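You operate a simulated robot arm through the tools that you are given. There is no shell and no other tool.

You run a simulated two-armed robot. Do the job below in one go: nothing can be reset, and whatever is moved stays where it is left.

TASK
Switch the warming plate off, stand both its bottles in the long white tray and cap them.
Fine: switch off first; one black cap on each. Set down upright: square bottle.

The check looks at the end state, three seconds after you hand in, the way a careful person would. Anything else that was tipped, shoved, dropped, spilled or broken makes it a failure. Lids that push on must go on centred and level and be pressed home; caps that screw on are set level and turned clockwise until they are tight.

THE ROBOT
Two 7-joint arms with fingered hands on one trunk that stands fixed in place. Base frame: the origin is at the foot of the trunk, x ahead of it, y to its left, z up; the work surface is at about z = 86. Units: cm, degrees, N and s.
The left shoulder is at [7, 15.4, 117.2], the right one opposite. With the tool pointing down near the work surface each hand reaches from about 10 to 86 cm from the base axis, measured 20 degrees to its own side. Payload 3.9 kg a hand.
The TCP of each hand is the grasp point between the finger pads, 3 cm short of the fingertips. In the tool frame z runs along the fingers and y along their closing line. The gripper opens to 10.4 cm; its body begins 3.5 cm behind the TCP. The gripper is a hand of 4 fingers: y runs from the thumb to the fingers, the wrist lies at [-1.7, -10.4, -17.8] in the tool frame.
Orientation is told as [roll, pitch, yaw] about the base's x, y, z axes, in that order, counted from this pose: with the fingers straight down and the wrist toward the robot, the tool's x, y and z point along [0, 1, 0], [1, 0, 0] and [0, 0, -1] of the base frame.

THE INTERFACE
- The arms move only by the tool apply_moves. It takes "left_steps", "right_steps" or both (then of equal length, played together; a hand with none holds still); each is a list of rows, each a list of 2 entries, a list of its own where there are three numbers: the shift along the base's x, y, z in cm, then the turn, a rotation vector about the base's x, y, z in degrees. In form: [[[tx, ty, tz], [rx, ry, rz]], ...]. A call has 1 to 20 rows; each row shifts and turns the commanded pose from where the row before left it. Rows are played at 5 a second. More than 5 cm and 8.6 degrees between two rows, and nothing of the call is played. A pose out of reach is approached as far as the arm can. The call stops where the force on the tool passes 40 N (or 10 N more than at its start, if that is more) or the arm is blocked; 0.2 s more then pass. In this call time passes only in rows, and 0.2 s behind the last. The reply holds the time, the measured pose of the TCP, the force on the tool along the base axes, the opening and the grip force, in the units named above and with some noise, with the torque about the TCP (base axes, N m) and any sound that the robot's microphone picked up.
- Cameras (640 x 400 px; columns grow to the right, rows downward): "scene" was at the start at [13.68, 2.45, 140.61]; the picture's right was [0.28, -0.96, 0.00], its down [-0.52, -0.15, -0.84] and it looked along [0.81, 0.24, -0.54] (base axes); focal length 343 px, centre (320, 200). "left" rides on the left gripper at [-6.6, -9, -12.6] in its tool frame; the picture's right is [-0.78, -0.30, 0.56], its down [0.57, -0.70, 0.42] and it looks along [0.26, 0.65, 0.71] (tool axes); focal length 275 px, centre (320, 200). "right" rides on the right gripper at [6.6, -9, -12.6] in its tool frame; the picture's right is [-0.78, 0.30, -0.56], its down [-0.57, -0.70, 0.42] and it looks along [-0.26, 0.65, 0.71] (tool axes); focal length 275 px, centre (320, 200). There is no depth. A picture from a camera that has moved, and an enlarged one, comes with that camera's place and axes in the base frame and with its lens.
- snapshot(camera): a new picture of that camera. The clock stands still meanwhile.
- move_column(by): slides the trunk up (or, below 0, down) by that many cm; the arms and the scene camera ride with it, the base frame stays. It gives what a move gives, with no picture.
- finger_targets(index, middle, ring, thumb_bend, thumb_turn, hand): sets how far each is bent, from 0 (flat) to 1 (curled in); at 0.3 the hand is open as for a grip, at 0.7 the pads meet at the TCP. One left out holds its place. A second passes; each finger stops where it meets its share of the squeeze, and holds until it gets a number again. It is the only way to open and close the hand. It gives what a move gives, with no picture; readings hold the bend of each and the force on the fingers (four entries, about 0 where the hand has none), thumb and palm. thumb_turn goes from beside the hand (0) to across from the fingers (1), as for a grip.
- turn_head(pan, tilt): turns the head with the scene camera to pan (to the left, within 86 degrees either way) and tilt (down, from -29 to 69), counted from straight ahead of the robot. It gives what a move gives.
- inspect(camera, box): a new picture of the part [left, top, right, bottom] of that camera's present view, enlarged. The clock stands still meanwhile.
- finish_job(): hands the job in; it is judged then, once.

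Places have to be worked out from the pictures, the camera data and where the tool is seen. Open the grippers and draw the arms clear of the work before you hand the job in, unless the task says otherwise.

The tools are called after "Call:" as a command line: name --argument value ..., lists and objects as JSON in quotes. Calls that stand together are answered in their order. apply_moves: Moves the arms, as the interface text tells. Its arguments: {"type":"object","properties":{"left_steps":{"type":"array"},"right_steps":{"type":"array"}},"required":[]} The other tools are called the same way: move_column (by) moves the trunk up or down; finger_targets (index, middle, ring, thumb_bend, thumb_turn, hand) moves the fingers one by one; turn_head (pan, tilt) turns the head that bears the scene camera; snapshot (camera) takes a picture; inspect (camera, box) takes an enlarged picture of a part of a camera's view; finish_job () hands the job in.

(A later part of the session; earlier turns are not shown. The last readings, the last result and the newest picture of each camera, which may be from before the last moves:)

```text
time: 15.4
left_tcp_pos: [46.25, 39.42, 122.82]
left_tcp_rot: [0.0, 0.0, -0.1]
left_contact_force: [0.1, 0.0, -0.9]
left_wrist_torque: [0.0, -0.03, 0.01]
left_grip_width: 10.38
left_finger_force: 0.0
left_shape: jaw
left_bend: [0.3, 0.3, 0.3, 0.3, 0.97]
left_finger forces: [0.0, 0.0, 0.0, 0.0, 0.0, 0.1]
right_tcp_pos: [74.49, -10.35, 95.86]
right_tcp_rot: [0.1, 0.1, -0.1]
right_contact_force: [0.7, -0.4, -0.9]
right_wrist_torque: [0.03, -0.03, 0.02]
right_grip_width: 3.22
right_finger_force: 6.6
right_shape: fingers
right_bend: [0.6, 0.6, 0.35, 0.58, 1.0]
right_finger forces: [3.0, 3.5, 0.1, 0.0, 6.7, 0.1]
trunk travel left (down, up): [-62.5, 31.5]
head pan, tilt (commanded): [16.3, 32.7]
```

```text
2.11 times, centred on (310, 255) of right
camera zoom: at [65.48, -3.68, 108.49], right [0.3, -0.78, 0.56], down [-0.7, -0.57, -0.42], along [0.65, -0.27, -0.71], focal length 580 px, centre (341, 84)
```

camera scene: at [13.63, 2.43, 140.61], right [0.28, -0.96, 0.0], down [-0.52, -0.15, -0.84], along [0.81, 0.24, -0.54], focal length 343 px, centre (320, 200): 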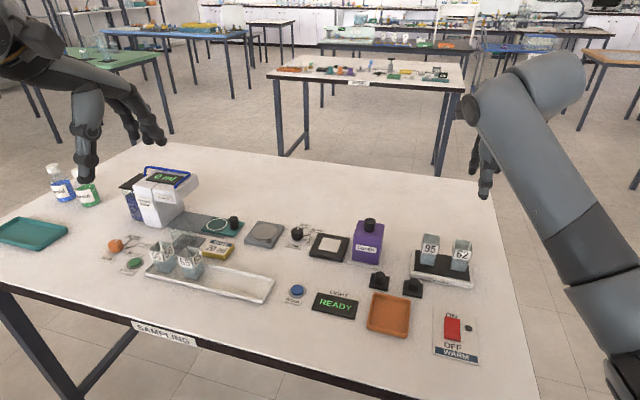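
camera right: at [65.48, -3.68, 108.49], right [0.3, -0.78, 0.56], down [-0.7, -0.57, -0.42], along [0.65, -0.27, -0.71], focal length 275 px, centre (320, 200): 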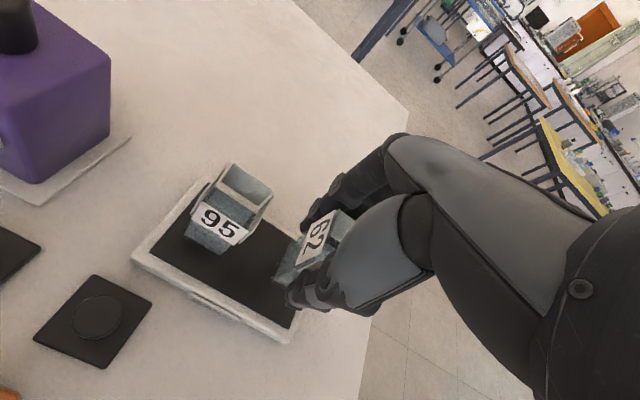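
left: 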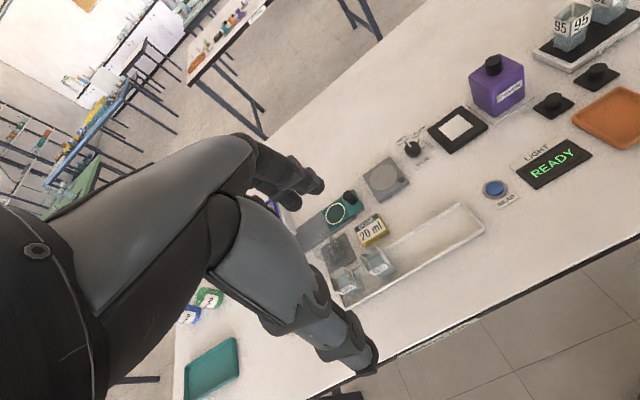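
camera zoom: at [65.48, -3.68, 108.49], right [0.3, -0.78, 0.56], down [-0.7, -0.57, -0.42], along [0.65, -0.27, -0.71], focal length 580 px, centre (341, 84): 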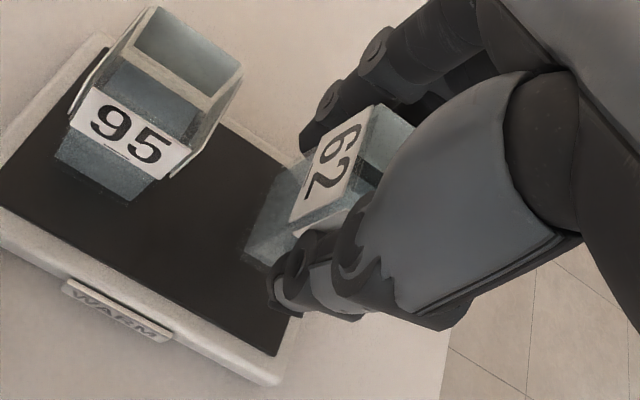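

Bottle 62 is firmly held and lifted clear, upright. I raise it further while moving the left arm aside (toward (36,62)) so the right arm can cross to the tray.

Call:
apply_moves --left_steps '[[[-1, 2, 0], [0, 0, 0]], [[-1, 2.5, 0], [0, 0, 0]], [[-1, 2.5, 0], [0, 0, 0]], [[-1, 2.5, 0], [0, 0, 0]], [[-1, 2.5, 0], [0, 0, 0]], [[-1, 2.5, 0], [0, 0, 0]], [[-1, 2.5, 0], [0, 0, 0]], [[-1, 2.5, 0], [0, 0, 0]], [[-1, 2, 0], [0, 0, 0]], [[0, 0, 0], [0, 0, 0]]]' --right_steps '[[[0, 0, 1], [0, 0, 0]], [[0, 0, 2], [0, 0, 0]], [[0, 0, 2], [0, 0, 0]], [[0, 0, 2.5], [0, 0, 0]], [[0, 0, 2.5], [0, 0, 0]], [[0, 0, 2.5], [0, 0, 0]], [[0, 0, 2], [0, 0, 0]], [[0, 0, 1.5], [0, 0, 0]], [[0, 0, 1], [0, 0, 0]], [[0, 0, 0], [0, 0, 0]]]'

Call:
snapshot --camera "scene"

Call:
inspect --camera "scene" --box '[140, 220, 300, 320]'

Call:
snapshot --camera "left"

```text
time: 17.6
left_tcp_pos: [37.17, 60.65, 122.87]
left_tcp_rot: [0.0, 0.0, -0.1]
left_contact_force: [-0.5, -1.2, -0.6]
left_wrist_torque: [0.0, -0.01, 0.01]
left_grip_width: 10.38
left_finger_force: 0.1
left_shape: jaw
left_bend: [0.3, 0.3, 0.3, 0.3, 0.97]
left_finger forces: [0.1, 0.0, 0.1, 0.0, 0.0, 0.0]
right_tcp_pos: [74.6, -10.47, 112.7]
right_tcp_rot: [0.0, 0.0, -0.1]
right_contact_force: [0.5, 0.3, -0.5]
right_wrist_torque: [0.03, -0.03, 0.03]
right_grip_width: 3.2
right_finger_force: 6.7
right_shape: fingers
right_bend: [0.6, 0.6, 0.35, 0.58, 1.0]
right_finger forces: [3.1, 3.5, 0.1, 0.0, 6.5, 0.1]
trunk travel left (down, up): [-62.5, 31.5]
head pan, tilt (commanded): [16.3, 32.7]
```

```text
taken
camera scene: at [13.72, 2.42, 140.6], right [0.28, -0.96, 0.0], down [-0.52, -0.15, -0.84], along [0.81, 0.24, -0.54], focal length 343 px, centre (320, 200)
```

scene: 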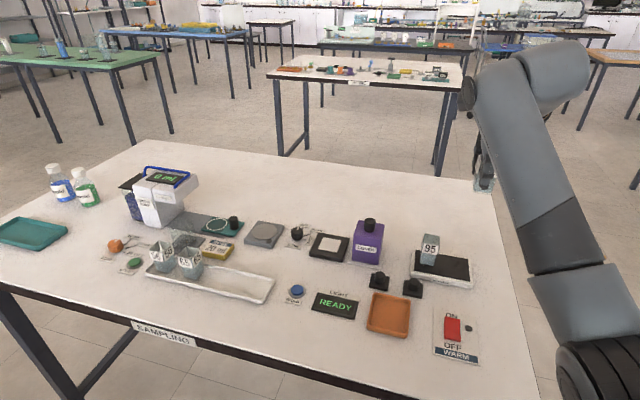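

```text
4.00 times, centred on (220, 270) of scene
camera zoom: at [13.72, 2.42, 140.6], right [0.28, -0.96, 0.0], down [-0.52, -0.15, -0.84], along [0.81, 0.24, -0.54], focal length 1372 px, centre (720, -80)
```

zoom: 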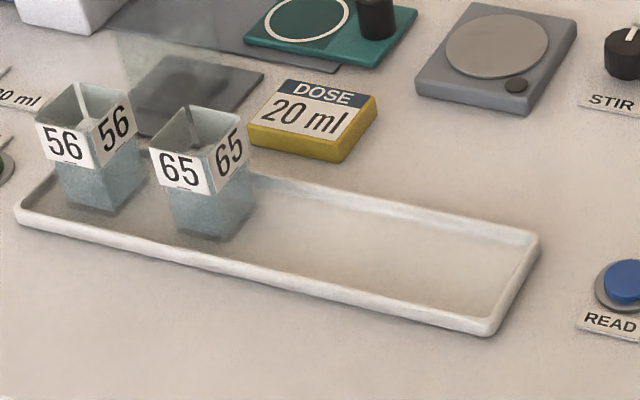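

```text
taken
camera left: at [28.23, 54.06, 135.49], right [-0.3, -0.78, -0.56], down [-0.7, 0.57, -0.42], along [0.65, 0.26, -0.71], focal length 275 px, centre (320, 200)
```

left: 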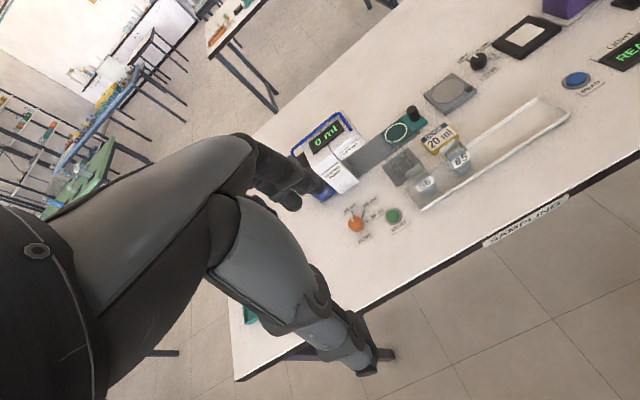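

The right side is clear and the left arm is out of the way. I carry bottle 62 across at height toward the tray (target x≈57.9, y≈36.8).

Call:
apply_moves --right_steps '[[[-0.4, 1.2, 0], [0, 0, 0]], [[-0.6, 1.8, 0], [0, 0, 0]], [[-0.85, 2.4, 0], [0, 0, 0]], [[-0.85, 2.4, 0], [0, 0, 0]], [[-0.85, 2.4, 0], [0, 0, 0]], [[-0.85, 2.4, 0], [0, 0, 0]], [[-0.85, 2.4, 0], [0, 0, 0]], [[-0.85, 2.4, 0], [0, 0, 0]], [[-0.85, 2.4, 0], [0, 0, 0]], [[-0.85, 2.4, 0], [0, 0, 0]], [[-0.85, 2.4, 0], [0, 0, 0]], [[-0.85, 2.4, 0], [0, 0, 0]], [[-0.85, 2.4, 0], [0, 0, 0]], [[-0.6, 1.8, 0], [0, 0, 0]], [[-0.3, 1.0, 0], [0, 0, 0]], [[0, 0, 0], [0, 0, 0]]]'

Call:
snapshot --camera "scene"

Call:
snapshot --camera "right"

```text
time: 21.2
left_tcp_pos: [37.23, 60.85, 122.85]
left_tcp_rot: [0.0, 0.0, 0.1]
left_contact_force: [0.3, 0.1, 0.4]
left_wrist_torque: [0.02, 0.01, -0.04]
left_grip_width: 10.34
left_finger_force: 0.1
left_shape: jaw
left_bend: [0.3, 0.3, 0.3, 0.3, 0.97]
left_finger forces: [0.1, 0.0, 0.1, 0.0, 0.0, 0.0]
right_tcp_pos: [68.86, 14.24, 113.83]
right_tcp_rot: [-0.4, -1.4, -7.6]
right_contact_force: [0.3, -0.3, -0.2]
right_wrist_torque: [-0.04, -0.01, 0.04]
right_grip_width: 3.19
right_finger_force: 6.2
right_shape: fingers
right_bend: [0.6, 0.6, 0.35, 0.58, 1.0]
right_finger forces: [3.1, 3.5, 0.0, 0.1, 6.5, 0.1]
trunk travel left (down, up): [-62.5, 31.5]
head pan, tilt (commanded): [16.3, 32.7]
stopped in row 16 (right hand): the arm was blocked; the commanded pose is now the measured one
```

```text
taken
camera scene: at [13.7, 2.45, 140.61], right [0.28, -0.96, 0.0], down [-0.52, -0.15, -0.84], along [0.81, 0.24, -0.54], focal length 343 px, centre (320, 200)
```

scene: 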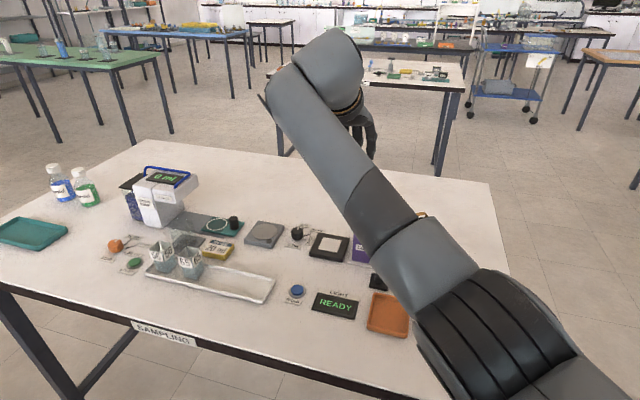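

```text
taken
camera right: at [60.48, 22.18, 126.27], right [0.18, -0.8, 0.57], down [-0.76, -0.48, -0.44], along [0.62, -0.36, -0.7], focal length 275 px, centre (320, 200)
```

right: 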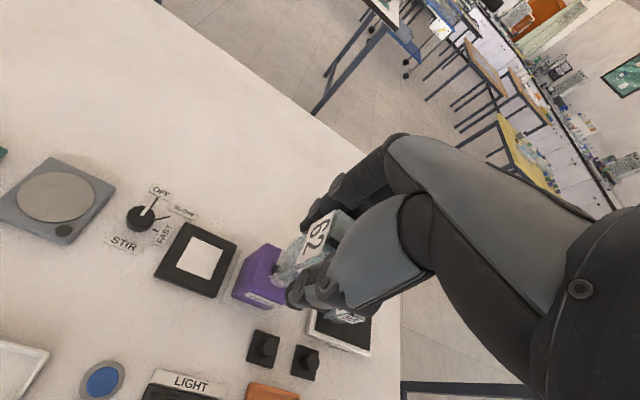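

The right arm hit a joint limit at (68.9,14.2); the tray is beyond its range. So the left arm will do the tray work: I bring bottle 62 back to the right side, held high, and let the left hand fetch bottle 95 first.

Call:
apply_moves --right_steps '[[[0.2, -1.0, 0], [0.04, 0.14, 0.76]], [[0.3, -1.8, 0], [0.04, 0.14, 0.76]], [[0.3, -2.3, 0], [0.04, 0.14, 0.76]], [[0.3, -2.5, 0], [0.04, 0.14, 0.76]], [[0.3, -2.5, 0], [0.04, 0.14, 0.76]], [[0.3, -2.5, 0], [0.04, 0.14, 0.76]], [[0.3, -2.5, 0], [0.04, 0.14, 0.76]], [[0.3, -2.5, 0], [0.04, 0.14, 0.76]], [[0.3, -2.5, 0], [0.04, 0.14, 0.76]], [[0.3, -2.5, 0], [0.04, 0.14, 0.76]], [[0.3, -2.5, 0], [0, 0, 0]], [[0.3, -2.5, 0], [0, 0, 0]], [[0.3, -2.5, 0], [0, 0, 0]], [[0.3, -2.5, 0], [0, 0, 0]], [[0.3, -2.5, 0], [0, 0, 0]], [[0.3, -2.0, 0], [0, 0, 0]], [[0.2, -1.2, 0], [0, 0, 0]], [[0, 0, 0], [0, 0, 0]]]'

Call:
snapshot --camera "scene"

Call:
snapshot --camera "right"

```text
time: 25.0
left_tcp_pos: [37.27, 60.75, 122.91]
left_tcp_rot: [0.0, 0.0, -0.1]
left_contact_force: [-0.1, 0.0, 0.3]
left_wrist_torque: [-0.01, 0.01, 0.0]
left_grip_width: 10.35
left_finger_force: 0.0
left_shape: jaw
left_bend: [0.3, 0.3, 0.3, 0.3, 0.97]
left_finger forces: [0.0, 0.0, 0.0, 0.0, 0.0, 0.1]
right_tcp_pos: [73.39, -23.53, 113.91]
right_tcp_rot: [-0.1, 0.1, 0.5]
right_contact_force: [0.3, -0.4, 1.0]
right_wrist_torque: [0.02, 0.03, -0.02]
right_grip_width: 3.21
right_finger_force: 6.7
right_shape: fingers
right_bend: [0.6, 0.6, 0.35, 0.58, 1.0]
right_finger forces: [3.0, 3.3, 0.0, 0.0, 6.4, 0.1]
trunk travel left (down, up): [-62.5, 31.5]
head pan, tilt (commanded): [16.3, 32.7]
```

```text
taken
camera scene: at [13.69, 2.47, 140.61], right [0.28, -0.96, 0.0], down [-0.52, -0.15, -0.84], along [0.81, 0.24, -0.54], focal length 343 px, centre (320, 200)
```

scene: 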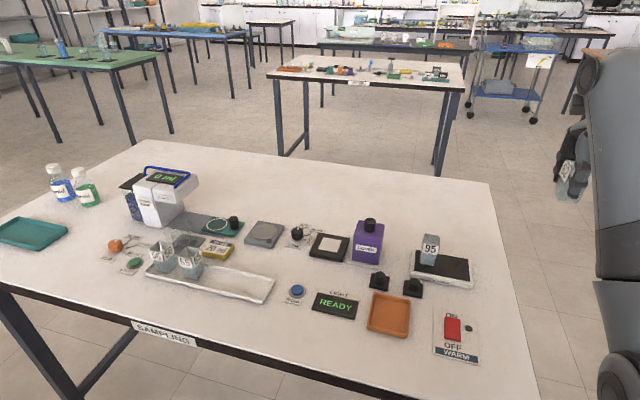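

```text
taken
camera right: at [64.33, -16.9, 126.59], right [0.3, -0.77, 0.56], down [-0.7, -0.58, -0.42], along [0.65, -0.26, -0.71], focal length 275 px, centre (320, 200)
```

right: 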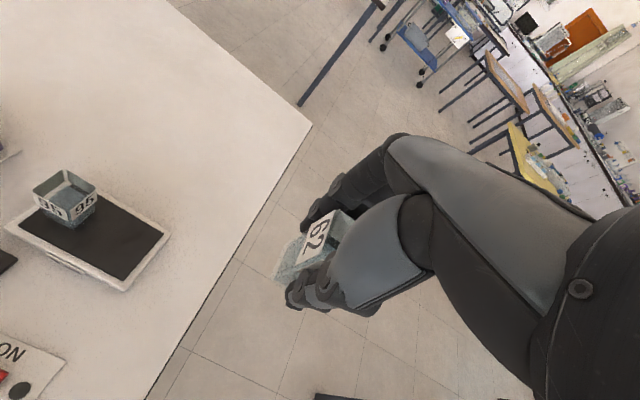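

Bottle 62 waits safely at the right. I preset the left fingers and move the left hand across at height to above bottle 95.

Call:
finger_targets --hand "left" --index 0.42 --middle 0.42 --ring 0.4 --thumb_bend 0.42 --thumb_turn 1

Call:
apply_moves --left_steps '[[[1.88, -3.25, -0.4], [0, 0, 0]], [[1.88, -3.25, -0.4], [0, 0, 0]], [[1.88, -3.25, -0.4], [0, 0, 0]], [[1.88, -3.25, -0.4], [0, 0, 0]], [[1.88, -3.25, -0.4], [0, 0, 0]], [[1.88, -3.25, -0.4], [0, 0, 0]], [[1.88, -3.25, -0.4], [0, 0, 0]], [[1.88, -3.25, -0.4], [0, 0, 0]], [[1.88, -3.25, -0.4], [0, 0, 0]], [[1.88, -3.25, -0.4], [0, 0, 0]], [[1.88, -3.25, -0.4], [0, 0, 0]], [[1.88, -3.25, -0.4], [0, 0, 0]], [[1.88, -3.25, -0.4], [0, 0, 0]], [[1.88, -3.25, -0.4], [0, 0, 0]], [[1.88, -3.25, -0.4], [0, 0, 0]], [[1.88, -3.25, -0.4], [0, 0, 0]], [[1.88, -3.25, -0.4], [0, 0, 0]], [[1.88, -3.25, -0.4], [0, 0, 0]], [[1.88, -3.25, -0.4], [0, 0, 0]], [[1.88, -3.25, -0.4], [0, 0, 0]]]'

Call:
snapshot --camera "scene"

Call:
snapshot --camera "left"

```text
time: 26.0
left_tcp_pos: [37.19, 60.7, 122.79]
left_tcp_rot: [0.0, 0.1, 0.0]
left_contact_force: [0.3, -0.2, -0.5]
left_wrist_torque: [-0.02, -0.03, 0.02]
left_grip_width: 7.5
left_finger_force: 0.1
left_shape: fingers
left_bend: [0.42, 0.42, 0.4, 0.42, 0.99]
left_finger forces: [0.0, 0.0, 0.0, 0.0, 0.1, 0.1]
right_tcp_pos: [73.42, -23.51, 113.82]
right_tcp_rot: [-0.1, 0.0, 0.5]
right_contact_force: [-0.2, 0.1, 0.0]
right_wrist_torque: [0.01, -0.03, 0.0]
right_grip_width: 3.2
right_finger_force: 6.0
right_shape: fingers
right_bend: [0.6, 0.6, 0.35, 0.58, 1.0]
right_finger forces: [3.1, 3.3, 0.0, 0.0, 6.4, 0.0]
trunk travel left (down, up): [-62.5, 31.5]
head pan, tilt (commanded): [16.3, 32.7]
```

```text
time: 30.2
left_tcp_pos: [75.07, -4.73, 114.78]
left_tcp_rot: [0.2, 0.0, 0.0]
left_contact_force: [0.9, -0.6, -1.0]
left_wrist_torque: [0.03, 0.05, 0.03]
left_grip_width: 7.48
left_finger_force: 0.0
left_shape: fingers
left_bend: [0.42, 0.42, 0.4, 0.42, 0.99]
left_finger forces: [0.1, 0.1, 0.0, 0.0, 0.1, 0.1]
right_tcp_pos: [73.46, -23.75, 113.83]
right_tcp_rot: [0.0, 0.0, 0.4]
right_contact_force: [0.4, 0.2, -0.2]
right_wrist_torque: [0.01, 0.0, 0.02]
right_grip_width: 3.22
right_finger_force: 5.9
right_shape: fingers
right_bend: [0.6, 0.6, 0.35, 0.58, 1.0]
right_finger forces: [3.0, 3.5, 0.0, 0.1, 6.4, 0.1]
trunk travel left (down, up): [-62.5, 31.5]
head pan, tilt (commanded): [16.3, 32.7]
```

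```text
taken
camera scene: at [13.69, 2.15, 140.61], right [0.28, -0.96, 0.0], down [-0.52, -0.15, -0.84], along [0.81, 0.24, -0.54], focal length 343 px, centre (320, 200)
```

scene: 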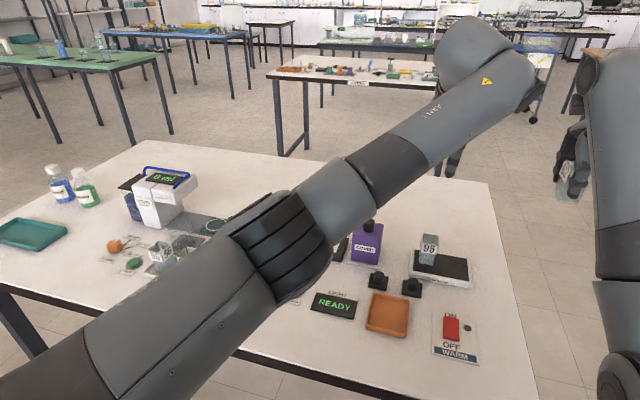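

```text
taken
camera left: at [66.05, -11.33, 127.38], right [-0.3, -0.77, -0.56], down [-0.7, 0.58, -0.42], along [0.65, 0.27, -0.71], focal length 275 px, centre (320, 200)
```

left: 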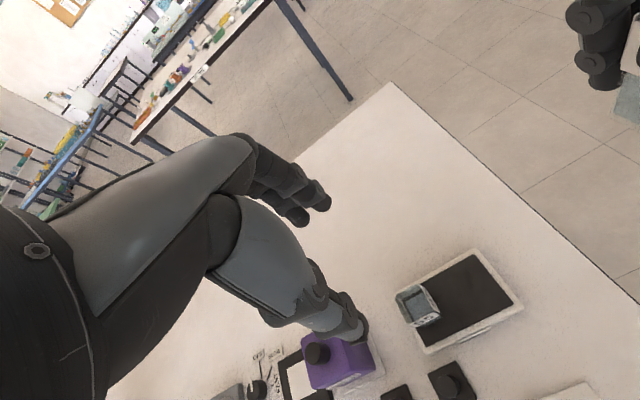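

The left hand reached above bottle 95. I zoom its camera on the bottle to refine the position.

Call:
inspect --camera "left" --box '[370, 260, 466, 350]'

Call:
inspect --camera "left" --box '[290, 240, 530, 400]'

```text
4.44 times, centred on (418, 305) of left
camera zoom: at [66.05, -11.33, 127.38], right [-0.3, -0.77, -0.56], down [-0.7, 0.58, -0.42], along [0.65, 0.27, -0.71], focal length 1224 px, centre (-116, -267)
```

zoom: 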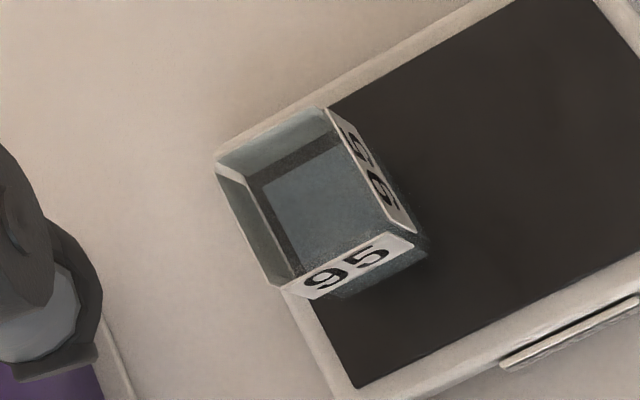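

```text
2.50 times, centred on (410, 320) of left
camera zoom: at [66.05, -11.33, 127.38], right [-0.3, -0.77, -0.56], down [-0.7, 0.58, -0.42], along [0.65, 0.27, -0.71], focal length 688 px, centre (95, -100)
```

zoom: 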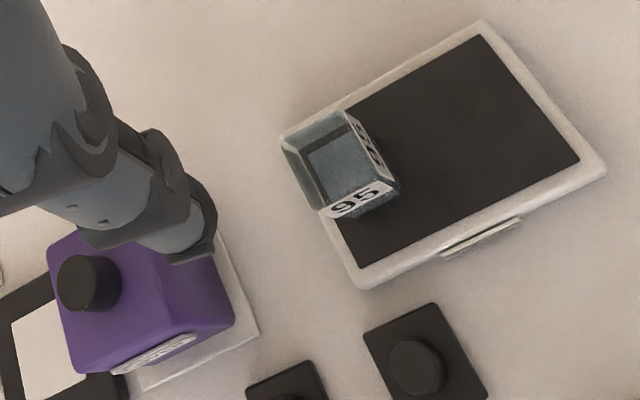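

Bottle 95 refines to centre (74.7,-4.5). I correct the offset, descend to just above its rim and check.

Call:
apply_moves --left_steps '[[[-0.4, 0.12, -3], [0, 0, 0]], [[0, 0, -4], [0, 0, 0]], [[0, 0, -4], [0, 0, 0]], [[0, 0, -3.5], [0, 0, 0]], [[0, 0, 0], [0, 0, 0]]]'

Call:
snapshot --camera "left"

Call:
inspect --camera "scene" --box '[360, 190, 520, 290]'

```text
time: 31.4
left_tcp_pos: [74.35, -4.19, 100.39]
left_tcp_rot: [0.0, 0.0, 0.0]
left_contact_force: [0.9, -0.3, -0.3]
left_wrist_torque: [-0.05, 0.0, 0.02]
left_grip_width: 7.49
left_finger_force: 0.1
left_shape: fingers
left_bend: [0.42, 0.42, 0.4, 0.42, 0.99]
left_finger forces: [0.0, 0.1, 0.0, 0.0, 0.0, 0.0]
right_tcp_pos: [73.25, -23.44, 113.89]
right_tcp_rot: [-0.1, 0.0, 0.4]
right_contact_force: [-0.3, -0.1, 0.0]
right_wrist_torque: [0.02, 0.0, 0.0]
right_grip_width: 3.2
right_finger_force: 6.5
right_shape: fingers
right_bend: [0.6, 0.6, 0.35, 0.58, 1.0]
right_finger forces: [3.0, 3.4, 0.1, 0.0, 6.5, 0.0]
trunk travel left (down, up): [-62.5, 31.5]
head pan, tilt (commanded): [16.3, 32.7]
```

```text
taken
camera left: at [65.37, -10.9, 112.93], right [-0.3, -0.78, -0.56], down [-0.7, 0.57, -0.42], along [0.65, 0.26, -0.71], focal length 275 px, centre (320, 200)
```

left: 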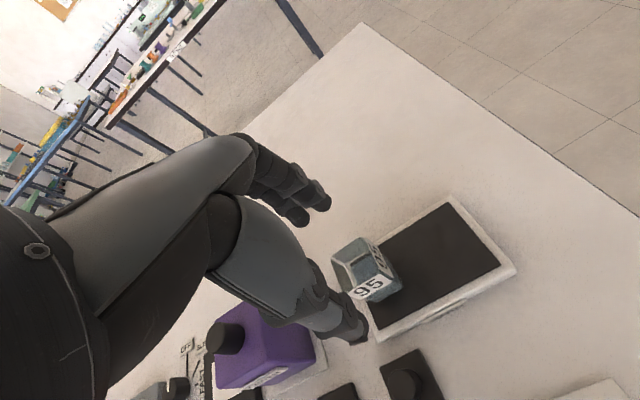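

```text
4.00 times, centred on (440, 240) of scene
camera zoom: at [13.66, 2.41, 140.61], right [0.28, -0.96, 0.0], down [-0.52, -0.15, -0.84], along [0.81, 0.24, -0.54], focal length 1372 px, centre (-160, 40)
```

zoom: 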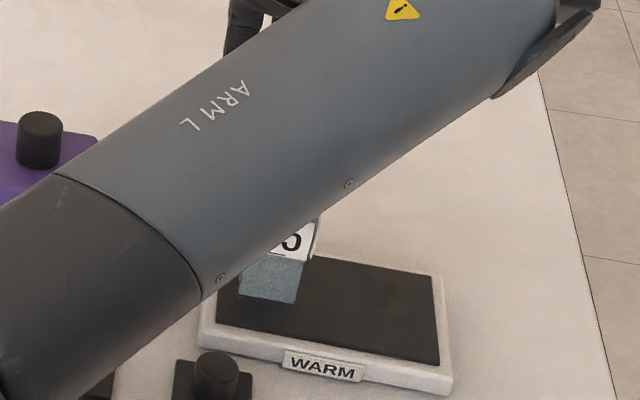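

The hand settled at (74.35,-4.19), slightly off. I re-measure bottle 95 from here.

Call:
inspect --camera "left" --box '[310, 220, 422, 320]'

```text
4.00 times, centred on (366, 270) of left
camera zoom: at [65.37, -10.9, 112.93], right [-0.3, -0.78, -0.56], down [-0.7, 0.57, -0.42], along [0.65, 0.26, -0.71], focal length 1101 px, centre (136, -80)
```

zoom: 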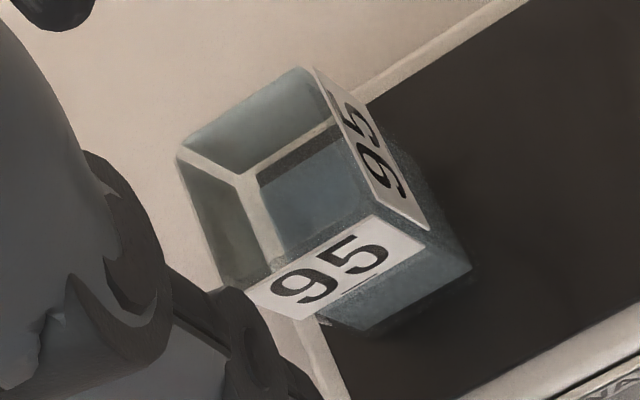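

Bottle 95's centre comes out at (74.74,-4.47). I shift accordingly and descend around it.

Call:
apply_moves --left_steps '[[[0.35, -0.35, 0], [0, 0, 0]], [[0, 0, -2.5], [0, 0, 0]], [[0, 0, -2.5], [0, 0, 0]], [[0, 0, -2.7], [0, 0, 0]], [[0, 0, 0], [0, 0, 0]]]'

Call:
snapshot --camera "left"

Call:
inspect --camera "left" --box '[240, 160, 440, 360]'

```text
time: 32.6
left_tcp_pos: [74.66, -4.51, 92.56]
left_tcp_rot: [0.1, 0.1, 0.0]
left_contact_force: [0.4, -0.6, 0.6]
left_wrist_torque: [0.0, 0.0, 0.01]
left_grip_width: 7.49
left_finger_force: 0.0
left_shape: fingers
left_bend: [0.42, 0.42, 0.4, 0.42, 0.99]
left_finger forces: [0.0, 0.0, 0.1, 0.0, 0.1, 0.0]
right_tcp_pos: [73.33, -23.59, 113.95]
right_tcp_rot: [-0.1, 0.0, 0.5]
right_contact_force: [-0.3, -1.0, -0.6]
right_wrist_torque: [-0.01, 0.03, 0.0]
right_grip_width: 3.21
right_finger_force: 6.5
right_shape: fingers
right_bend: [0.6, 0.6, 0.35, 0.58, 1.0]
right_finger forces: [3.1, 3.4, 0.0, 0.1, 6.4, 0.0]
trunk travel left (down, up): [-62.5, 31.5]
head pan, tilt (commanded): [16.3, 32.7]
```

```text
taken
camera left: at [65.71, -11.08, 105.14], right [-0.3, -0.78, -0.56], down [-0.7, 0.57, -0.42], along [0.65, 0.26, -0.71], focal length 275 px, centre (320, 200)
```

left: 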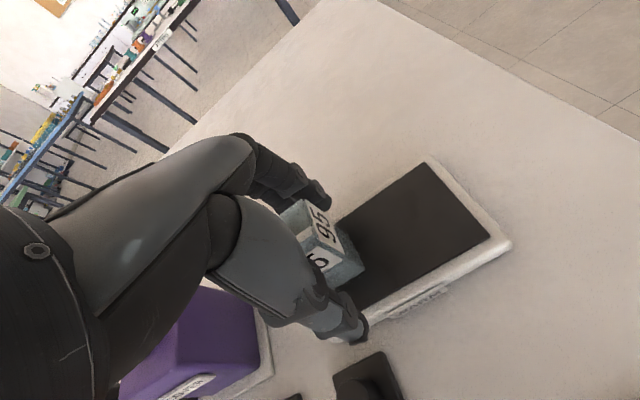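

```text
2.00 times, centred on (340, 260) of left
camera zoom: at [65.71, -11.08, 105.14], right [-0.3, -0.78, -0.56], down [-0.7, 0.57, -0.42], along [0.65, 0.26, -0.71], focal length 551 px, centre (280, 80)
```

zoom: 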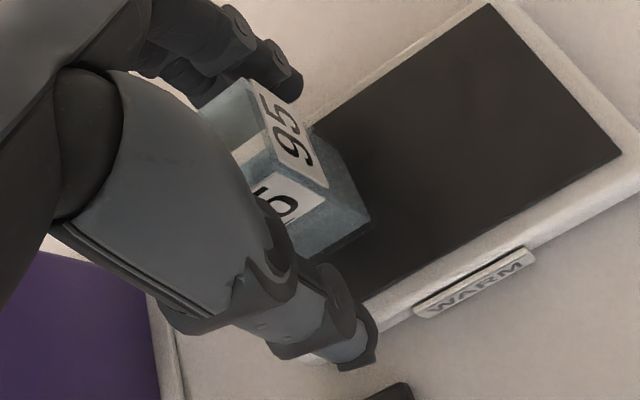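

The fingers straddle bottle 95 correctly. I close thumb, index and middle to a firm but gentle squeeze and lift.

Call:
finger_targets --hand "left" --index 0.6 --middle 0.6 --thumb_bend 0.6

Call:
finger_targets --hand "left" --index 0.64 --middle 0.64 --thumb_bend 0.64

Call:
apply_moves --left_steps '[[[0, 0, 0.5], [0, 0, 0]], [[0, 0, 1], [0, 0, 0]], [[0, 0, 1.5], [0, 0, 0]], [[0, 0, 0], [0, 0, 0]]]'

Call:
inspect --camera "left" --box '[240, 160, 440, 360]'

```text
time: 33.6
left_tcp_pos: [74.82, -4.47, 92.49]
left_tcp_rot: [0.0, -0.1, 0.0]
left_contact_force: [0.2, 0.7, 0.3]
left_wrist_torque: [0.01, -0.01, 0.01]
left_grip_width: 3.34
left_finger_force: 2.4
left_shape: fingers
left_bend: [0.58, 0.59, 0.4, 0.58, 1.0]
left_finger forces: [1.2, 1.2, 0.0, 0.0, 2.6, 0.0]
right_tcp_pos: [73.4, -23.53, 113.89]
right_tcp_rot: [0.0, 0.1, 0.5]
right_contact_force: [0.5, -0.1, -0.4]
right_wrist_torque: [-0.01, -0.02, -0.01]
right_grip_width: 3.22
right_finger_force: 6.3
right_shape: fingers
right_bend: [0.6, 0.6, 0.35, 0.58, 1.0]
right_finger forces: [3.0, 3.4, 0.0, 0.0, 6.3, 0.0]
trunk travel left (down, up): [-62.5, 31.5]
head pan, tilt (commanded): [16.3, 32.7]
```

```text
time: 34.6
left_tcp_pos: [74.72, -4.4, 92.54]
left_tcp_rot: [0.0, 0.0, 0.0]
left_contact_force: [-0.6, -0.5, 0.2]
left_wrist_torque: [0.0, 0.01, -0.01]
left_grip_width: 3.23
left_finger_force: 6.7
left_shape: fingers
left_bend: [0.6, 0.6, 0.4, 0.58, 1.0]
left_finger forces: [3.1, 3.5, 0.1, 0.1, 6.5, 0.1]
right_tcp_pos: [73.4, -23.52, 113.85]
right_tcp_rot: [-0.1, 0.0, 0.5]
right_contact_force: [-0.9, -0.7, 0.0]
right_wrist_torque: [0.01, -0.02, 0.03]
right_grip_width: 3.18
right_finger_force: 6.3
right_shape: fingers
right_bend: [0.6, 0.6, 0.35, 0.58, 1.0]
right_finger forces: [3.0, 3.4, 0.1, 0.0, 6.4, 0.0]
trunk travel left (down, up): [-62.5, 31.5]
head pan, tilt (commanded): [16.3, 32.7]
```

```text
time: 35.6
left_tcp_pos: [74.64, -4.38, 95.56]
left_tcp_rot: [0.0, 0.0, 0.0]
left_contact_force: [-0.9, 0.0, -0.4]
left_wrist_torque: [-0.01, 0.02, -0.01]
left_grip_width: 3.25
left_finger_force: 7.3
left_shape: fingers
left_bend: [0.6, 0.6, 0.4, 0.58, 1.0]
left_finger forces: [3.1, 3.5, 0.0, 0.0, 6.7, 0.0]
right_tcp_pos: [73.46, -23.54, 113.81]
right_tcp_rot: [-0.1, 0.0, 0.6]
right_contact_force: [0.0, -0.7, -1.1]
right_wrist_torque: [-0.03, 0.0, -0.02]
right_grip_width: 3.21
right_finger_force: 6.8
right_shape: fingers
right_bend: [0.6, 0.6, 0.35, 0.58, 1.0]
right_finger forces: [2.9, 3.4, 0.1, 0.0, 6.4, 0.0]
trunk travel left (down, up): [-62.5, 31.5]
head pan, tilt (commanded): [16.3, 32.7]
```

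```text
2.00 times, centred on (340, 260) of left
camera zoom: at [65.75, -11.17, 108.24], right [-0.3, -0.78, -0.56], down [-0.7, 0.57, -0.42], along [0.65, 0.26, -0.71], focal length 551 px, centre (280, 80)
```

zoom: 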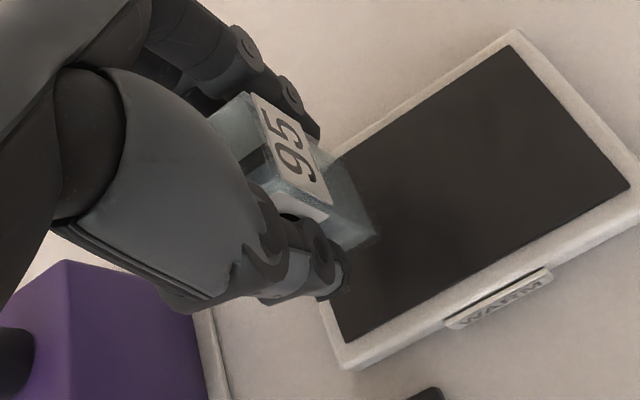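

Bottle 95 is lifted. I raise it to a safe height and carry it to above the tray at (57.9,37).

Call:
apply_moves --left_steps '[[[0, 0, 1], [0, 0, 0]], [[0, 0, 2], [0, 0, 0]], [[0, 0, 2.5], [0, 0, 0]], [[0, 0, 2.5], [0, 0, 0]], [[0, 0, 2.5], [0, 0, 0]], [[0, 0, 2.5], [0, 0, 0]], [[0, 0, 1.5], [0, 0, 0]], [[0, 0, 0.5], [0, 0, 0]]]'

Call:
apply_moves --left_steps '[[[-0.4, 1.0, 0], [0, 0, 0]], [[-0.7, 1.8, 0], [0, 0, 0]], [[-0.95, 2.3, 0], [0, 0, 0]], [[-1.0, 2.5, 0], [0, 0, 0]], [[-1.0, 2.5, 0], [0, 0, 0]], [[-1.0, 2.5, 0], [0, 0, 0]], [[-1.0, 2.5, 0], [0, 0, 0]], [[-1.0, 2.5, 0], [0, 0, 0]], [[-1.0, 2.5, 0], [0, 0, 0]], [[-1.0, 2.5, 0], [0, 0, 0]], [[-1.0, 2.5, 0], [0, 0, 0]], [[-1.0, 2.5, 0], [0, 0, 0]], [[-1.0, 2.5, 0], [0, 0, 0]], [[-1.0, 2.5, 0], [0, 0, 0]], [[-1.0, 2.5, 0], [0, 0, 0]], [[-1.0, 2.5, 0], [0, 0, 0]], [[-0.8, 2.0, 0], [0, 0, 0]], [[-0.5, 1.3, 0], [0, 0, 0]], [[-0.3, 0.5, 0], [0, 0, 0]], [[0, 0, 0], [0, 0, 0]]]'

Call:
snapshot --camera "scene"

Call:
snapshot --camera "left"

```text
time: 37.4
left_tcp_pos: [74.7, -4.63, 110.75]
left_tcp_rot: [-0.1, 0.0, 0.1]
left_contact_force: [0.3, 1.0, -0.9]
left_wrist_torque: [0.01, -0.03, -0.01]
left_grip_width: 3.22
left_finger_force: 6.1
left_shape: fingers
left_bend: [0.6, 0.6, 0.4, 0.58, 1.0]
left_finger forces: [3.2, 3.5, 0.1, 0.1, 6.6, 0.0]
right_tcp_pos: [73.33, -23.59, 113.87]
right_tcp_rot: [-0.1, 0.0, 0.5]
right_contact_force: [0.0, 0.2, 0.7]
right_wrist_torque: [-0.01, 0.02, -0.06]
right_grip_width: 3.22
right_finger_force: 6.2
right_shape: fingers
right_bend: [0.6, 0.6, 0.35, 0.58, 1.0]
right_finger forces: [2.9, 3.4, 0.0, 0.1, 6.4, 0.0]
trunk travel left (down, up): [-62.5, 31.5]
head pan, tilt (commanded): [16.3, 32.7]
```

```text
time: 41.6
left_tcp_pos: [58.08, 36.82, 110.66]
left_tcp_rot: [0.1, 0.0, 0.0]
left_contact_force: [-0.7, 0.1, 0.1]
left_wrist_torque: [0.04, -0.02, 0.02]
left_grip_width: 3.22
left_finger_force: 6.2
left_shape: fingers
left_bend: [0.6, 0.6, 0.4, 0.58, 1.0]
left_finger forces: [3.2, 3.4, 0.0, 0.0, 6.5, 0.1]
right_tcp_pos: [73.43, -23.54, 113.99]
right_tcp_rot: [-0.1, -0.1, 0.5]
right_contact_force: [0.1, -0.1, -0.4]
right_wrist_torque: [0.0, 0.01, -0.02]
right_grip_width: 3.18
right_finger_force: 6.3
right_shape: fingers
right_bend: [0.6, 0.6, 0.35, 0.58, 1.0]
right_finger forces: [3.0, 3.3, 0.0, 0.0, 6.5, 0.1]
trunk travel left (down, up): [-62.5, 31.5]
head pan, tilt (commanded): [16.3, 32.7]
```

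```text
taken
camera scene: at [13.71, 2.43, 140.6], right [0.28, -0.96, 0.0], down [-0.52, -0.15, -0.84], along [0.81, 0.24, -0.54], focal length 343 px, centre (320, 200)
```

scene: 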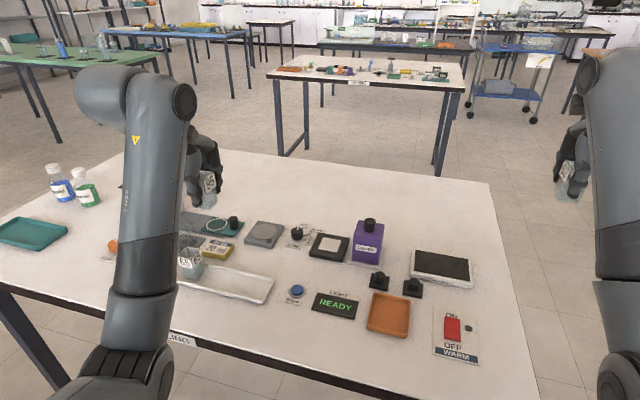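

```text
taken
camera left: at [49.13, 30.18, 123.24], right [-0.3, -0.78, -0.56], down [-0.7, 0.57, -0.42], along [0.65, 0.26, -0.71], focal length 275 px, centre (320, 200)
```

left: 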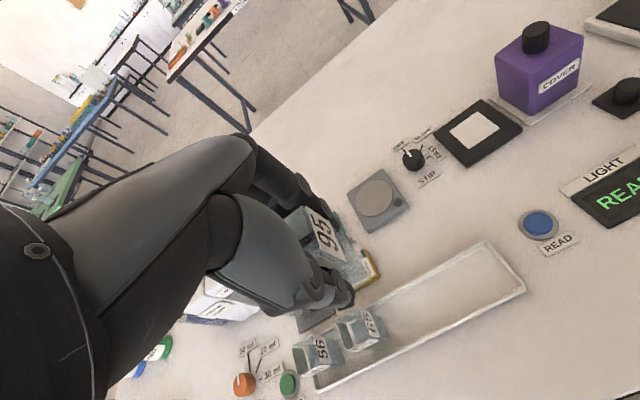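

Above the tray now; I check the tray's edges and the neighbour bottle 65 from this camera before lowering.

Call:
inspect --camera "left" --box '[280, 220, 540, 400]'

Call:
inspect --camera "scene" --box '[160, 120, 300, 310]'

```text
2.22 times, centred on (410, 310) of left
camera zoom: at [49.13, 30.18, 123.24], right [-0.3, -0.78, -0.56], down [-0.7, 0.57, -0.42], along [0.65, 0.26, -0.71], focal length 612 px, centre (120, -44)
```

zoom: 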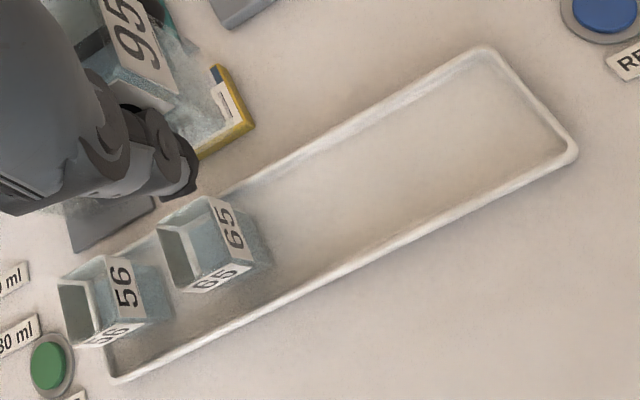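

```text
2.11 times, centred on (230, 215) of scene
camera zoom: at [13.71, 2.43, 140.6], right [0.28, -0.96, 0.0], down [-0.52, -0.15, -0.84], along [0.81, 0.24, -0.54], focal length 722 px, centre (510, 168)
```

zoom: 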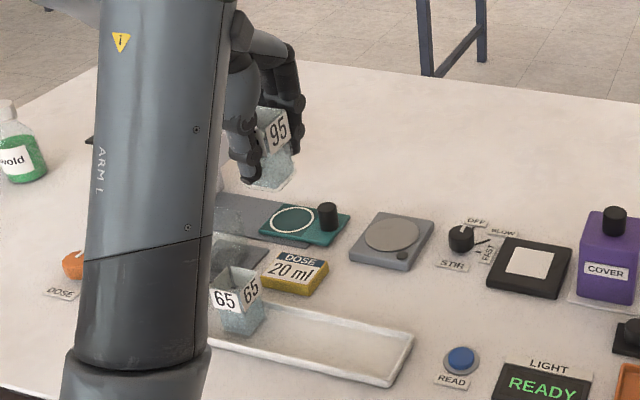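

Tray floor spans x≈55.3–60.4; the yellow DOSE block starts at x≈63.4, y>40. I tuck the ring finger in a little, shift to y≈36.3 and lower the bottle to about 1 cm above the tray floor.

Call:
finger_targets --hand "left" --ring 0.53

Call:
apply_moves --left_steps '[[[-0.2, -0.5, -1], [0, 0, 0]], [[0, 0, -2], [0, 0, 0]], [[0, 0, -2.5], [0, 0, 0]], [[0, 0, -2.5], [0, 0, 0]], [[0, 0, -2.5], [0, 0, 0]], [[0, 0, -2.5], [0, 0, 0]], [[0, 0, -2], [0, 0, 0]], [[0, 0, -1.5], [0, 0, 0]], [[0, 0, -1.0], [0, 0, 0]], [[0, 0, -0.5], [0, 0, 0]], [[0, 0, 0], [0, 0, 0]]]'

Call:
snapshot --camera "left"

Call:
inspect --camera "scene" --box '[140, 200, 300, 320]'

```text
time: 42.6
left_tcp_pos: [58.19, 36.7, 110.73]
left_tcp_rot: [-0.1, -0.1, 0.0]
left_contact_force: [0.7, -0.3, -0.6]
left_wrist_torque: [-0.04, -0.01, -0.01]
left_grip_width: 3.23
left_finger_force: 6.6
left_shape: fingers
left_bend: [0.6, 0.6, 0.53, 0.58, 1.0]
left_finger forces: [3.1, 3.5, 0.0, 0.1, 6.4, 0.0]
right_tcp_pos: [73.43, -23.51, 113.9]
right_tcp_rot: [-0.1, 0.0, 0.5]
right_contact_force: [-0.1, 0.3, -1.9]
right_wrist_torque: [-0.05, -0.04, 0.02]
right_grip_width: 3.21
right_finger_force: 6.2
right_shape: fingers
right_bend: [0.6, 0.6, 0.35, 0.58, 1.0]
right_finger forces: [3.0, 3.4, 0.0, 0.0, 6.4, 0.0]
trunk travel left (down, up): [-62.5, 31.5]
head pan, tilt (commanded): [16.3, 32.7]
```

```text
time: 45.0
left_tcp_pos: [57.87, 36.41, 92.64]
left_tcp_rot: [0.0, 0.0, 0.0]
left_contact_force: [0.6, 0.5, -0.2]
left_wrist_torque: [0.02, -0.01, 0.02]
left_grip_width: 3.22
left_finger_force: 6.6
left_shape: fingers
left_bend: [0.6, 0.6, 0.53, 0.58, 1.0]
left_finger forces: [3.2, 3.4, 0.1, 0.0, 6.4, 0.0]
right_tcp_pos: [73.39, -23.55, 113.81]
right_tcp_rot: [-0.2, 0.0, 0.4]
right_contact_force: [0.7, 0.0, -0.7]
right_wrist_torque: [0.04, 0.02, -0.01]
right_grip_width: 3.24
right_finger_force: 6.9
right_shape: fingers
right_bend: [0.6, 0.6, 0.35, 0.58, 1.0]
right_finger forces: [2.9, 3.4, 0.0, 0.0, 6.4, 0.0]
trunk travel left (down, up): [-62.5, 31.5]
head pan, tilt (commanded): [16.3, 32.7]
```

```text
taken
camera left: at [48.91, 29.67, 105.27], right [-0.3, -0.78, -0.56], down [-0.7, 0.57, -0.42], along [0.65, 0.26, -0.71], focal length 275 px, centre (320, 200)
```

left: 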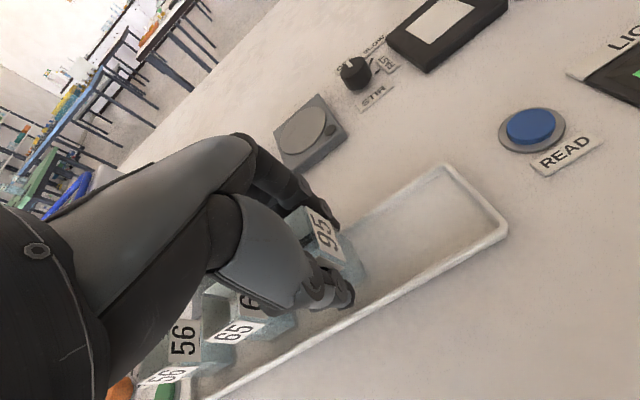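

```text
3.33 times, centred on (220, 260) of scene
camera zoom: at [13.7, 2.44, 140.61], right [0.28, -0.96, 0.0], down [-0.52, -0.15, -0.84], along [0.81, 0.24, -0.54], focal length 1143 px, centre (653, 0)
```

zoom: 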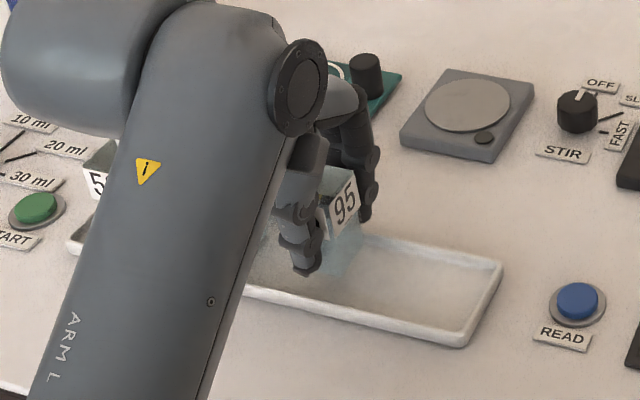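

Bottle 95 is over the tray interior, well clear of bottle 65. I lower in small steps until the floor is felt.

Call:
apply_moves --left_steps '[[[0, 0, -0.4], [0, 0, 0]], [[0, 0, -0.3], [0, 0, 0]], [[0, 0, -0.2], [0, 0, 0]], [[0, 0, -0.2], [0, 0, 0]], [[0, 0, 0], [0, 0, 0]]]'

Call:
inspect --camera "left" --box '[260, 180, 420, 340]'

```text
time: 46.2
left_tcp_pos: [57.83, 36.35, 91.58]
left_tcp_rot: [0.0, 0.0, 0.0]
left_contact_force: [0.4, 0.2, -0.5]
left_wrist_torque: [0.0, 0.01, -0.01]
left_grip_width: 3.19
left_finger_force: 6.4
left_shape: fingers
left_bend: [0.6, 0.6, 0.53, 0.58, 1.0]
left_finger forces: [3.1, 3.4, 0.1, 0.0, 6.4, 0.0]
right_tcp_pos: [73.47, -23.57, 113.87]
right_tcp_rot: [0.0, 0.1, 0.5]
right_contact_force: [0.1, 0.4, -1.2]
right_wrist_torque: [0.01, 0.01, 0.02]
right_grip_width: 3.21
right_finger_force: 5.6
right_shape: fingers
right_bend: [0.6, 0.6, 0.35, 0.58, 1.0]
right_finger forces: [3.0, 3.4, 0.0, 0.0, 6.4, 0.0]
trunk travel left (down, up): [-62.5, 31.5]
head pan, tilt (commanded): [16.3, 32.7]
```

```text
2.50 times, centred on (340, 260) of left
camera zoom: at [48.92, 29.7, 104.17], right [-0.3, -0.78, -0.56], down [-0.7, 0.57, -0.42], along [0.65, 0.26, -0.71], focal length 688 px, centre (270, 50)
```

zoom: 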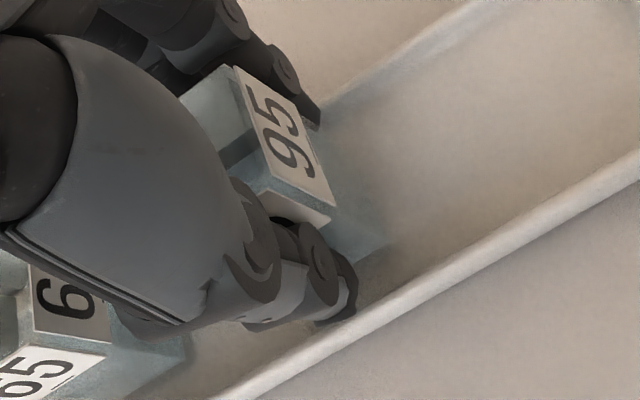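

Call:
apply_moves --left_steps '[[[0, 0, -0.15], [0, 0, 0]], [[0, 0, -0.15], [0, 0, 0]], [[0, 0, 0], [0, 0, 0]]]'

```text
time: 47.0
left_tcp_pos: [57.91, 36.45, 91.23]
left_tcp_rot: [0.0, 0.0, 0.0]
left_contact_force: [0.6, -0.2, -0.9]
left_wrist_torque: [-0.01, 0.03, 0.01]
left_grip_width: 3.22
left_finger_force: 7.1
left_shape: fingers
left_bend: [0.6, 0.6, 0.53, 0.58, 1.0]
left_finger forces: [3.2, 3.3, 0.0, 0.1, 6.4, 0.0]
right_tcp_pos: [73.4, -23.58, 113.92]
right_tcp_rot: [0.0, 0.0, 0.4]
right_contact_force: [0.5, 0.8, 0.1]
right_wrist_torque: [0.0, -0.02, -0.01]
right_grip_width: 3.2
right_finger_force: 6.1
right_shape: fingers
right_bend: [0.6, 0.6, 0.35, 0.58, 1.0]
right_finger forces: [3.0, 3.3, 0.0, 0.0, 6.4, 0.0]
trunk travel left (down, up): [-62.5, 31.5]
head pan, tilt (commanded): [16.3, 32.7]
```

No contact force yet at z=91.2; I keep lowering in 0.15 cm steps.

Call:
apply_moves --left_steps '[[[0, 0, -0.15], [0, 0, 0]], [[0, 0, -0.1], [0, 0, 0]], [[0, 0, 0], [0, 0, 0]]]'

Call:
inspect --camera "left" --box '[260, 180, 420, 340]'

```text
time: 47.8
left_tcp_pos: [57.83, 36.29, 91.05]
left_tcp_rot: [0.1, 0.0, 0.0]
left_contact_force: [1.6, 0.2, 5.8]
left_wrist_torque: [0.03, -0.01, 0.01]
left_grip_width: 3.19
left_finger_force: 7.2
left_shape: fingers
left_bend: [0.6, 0.6, 0.53, 0.58, 1.0]
left_finger forces: [3.9, 4.4, 0.1, 0.1, 6.7, 0.1]
right_tcp_pos: [73.33, -23.61, 113.94]
right_tcp_rot: [-0.2, 0.0, 0.5]
right_contact_force: [-0.9, 0.0, -0.1]
right_wrist_torque: [-0.01, -0.02, -0.01]
right_grip_width: 3.2
right_finger_force: 6.4
right_shape: fingers
right_bend: [0.6, 0.6, 0.35, 0.58, 1.0]
right_finger forces: [3.0, 3.3, 0.1, 0.1, 6.4, 0.0]
trunk travel left (down, up): [-62.5, 31.5]
head pan, tilt (commanded): [16.3, 32.7]
```

```text
2.50 times, centred on (340, 260) of left
camera zoom: at [48.86, 29.67, 103.73], right [-0.3, -0.78, -0.56], down [-0.7, 0.57, -0.43], along [0.65, 0.27, -0.71], focal length 688 px, centre (270, 50)
```

zoom: 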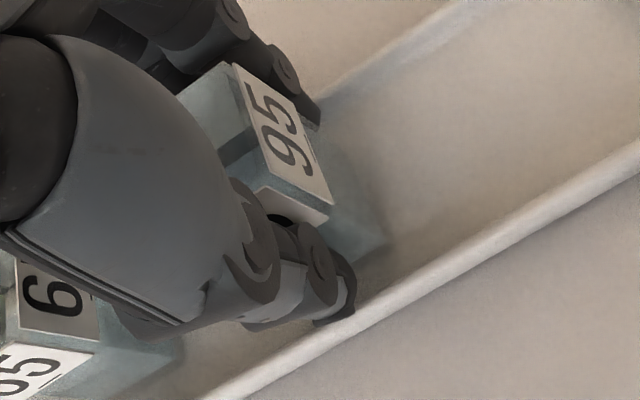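

Contact with the floor is felt (+5.8 N). I release gently by a small opening first.

Call:
finger_targets --hand "left" --index 0.54 --middle 0.54 --thumb_bend 0.53

Call:
inspect --camera "left" --box '[260, 180, 420, 340]'

Call:
inspect --camera "scene" --box '[190, 220, 270, 290]'

```text
time: 48.8
left_tcp_pos: [57.98, 36.44, 90.94]
left_tcp_rot: [0.1, 0.0, 0.0]
left_contact_force: [0.6, 0.3, 0.4]
left_wrist_torque: [0.04, 0.01, 0.01]
left_grip_width: 4.41
left_finger_force: 0.0
left_shape: fingers
left_bend: [0.54, 0.54, 0.53, 0.53, 1.0]
left_finger forces: [0.1, 0.0, 0.0, 0.1, 0.0, 0.0]
right_tcp_pos: [73.43, -23.58, 113.86]
right_tcp_rot: [-0.1, -0.1, 0.4]
right_contact_force: [-0.7, 0.7, -0.6]
right_wrist_torque: [0.0, -0.01, -0.03]
right_grip_width: 3.2
right_finger_force: 7.1
right_shape: fingers
right_bend: [0.6, 0.6, 0.35, 0.58, 1.0]
right_finger forces: [3.0, 3.4, 0.0, 0.0, 6.4, 0.1]
trunk travel left (down, up): [-62.5, 31.5]
head pan, tilt (commanded): [16.3, 32.7]
```

```text
2.50 times, centred on (340, 260) of left
camera zoom: at [48.9, 29.7, 103.64], right [-0.3, -0.78, -0.56], down [-0.7, 0.57, -0.42], along [0.65, 0.26, -0.71], focal length 688 px, centre (270, 50)
```

zoom: 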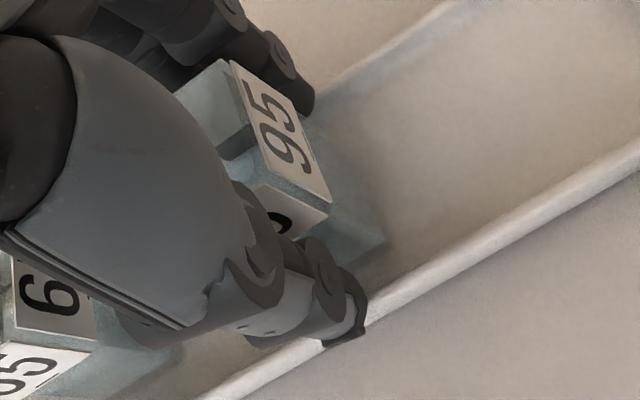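

```text
5.71 times, centred on (230, 255) of scene
camera zoom: at [13.69, 2.43, 140.61], right [0.28, -0.96, 0.0], down [-0.52, -0.15, -0.84], along [0.81, 0.24, -0.54], focal length 1960 px, centre (834, -114)
```

zoom: 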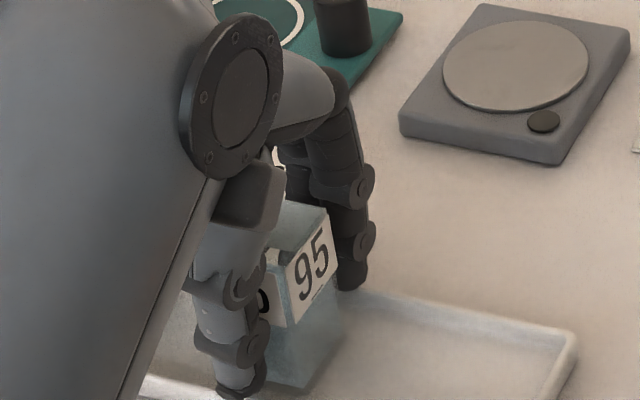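

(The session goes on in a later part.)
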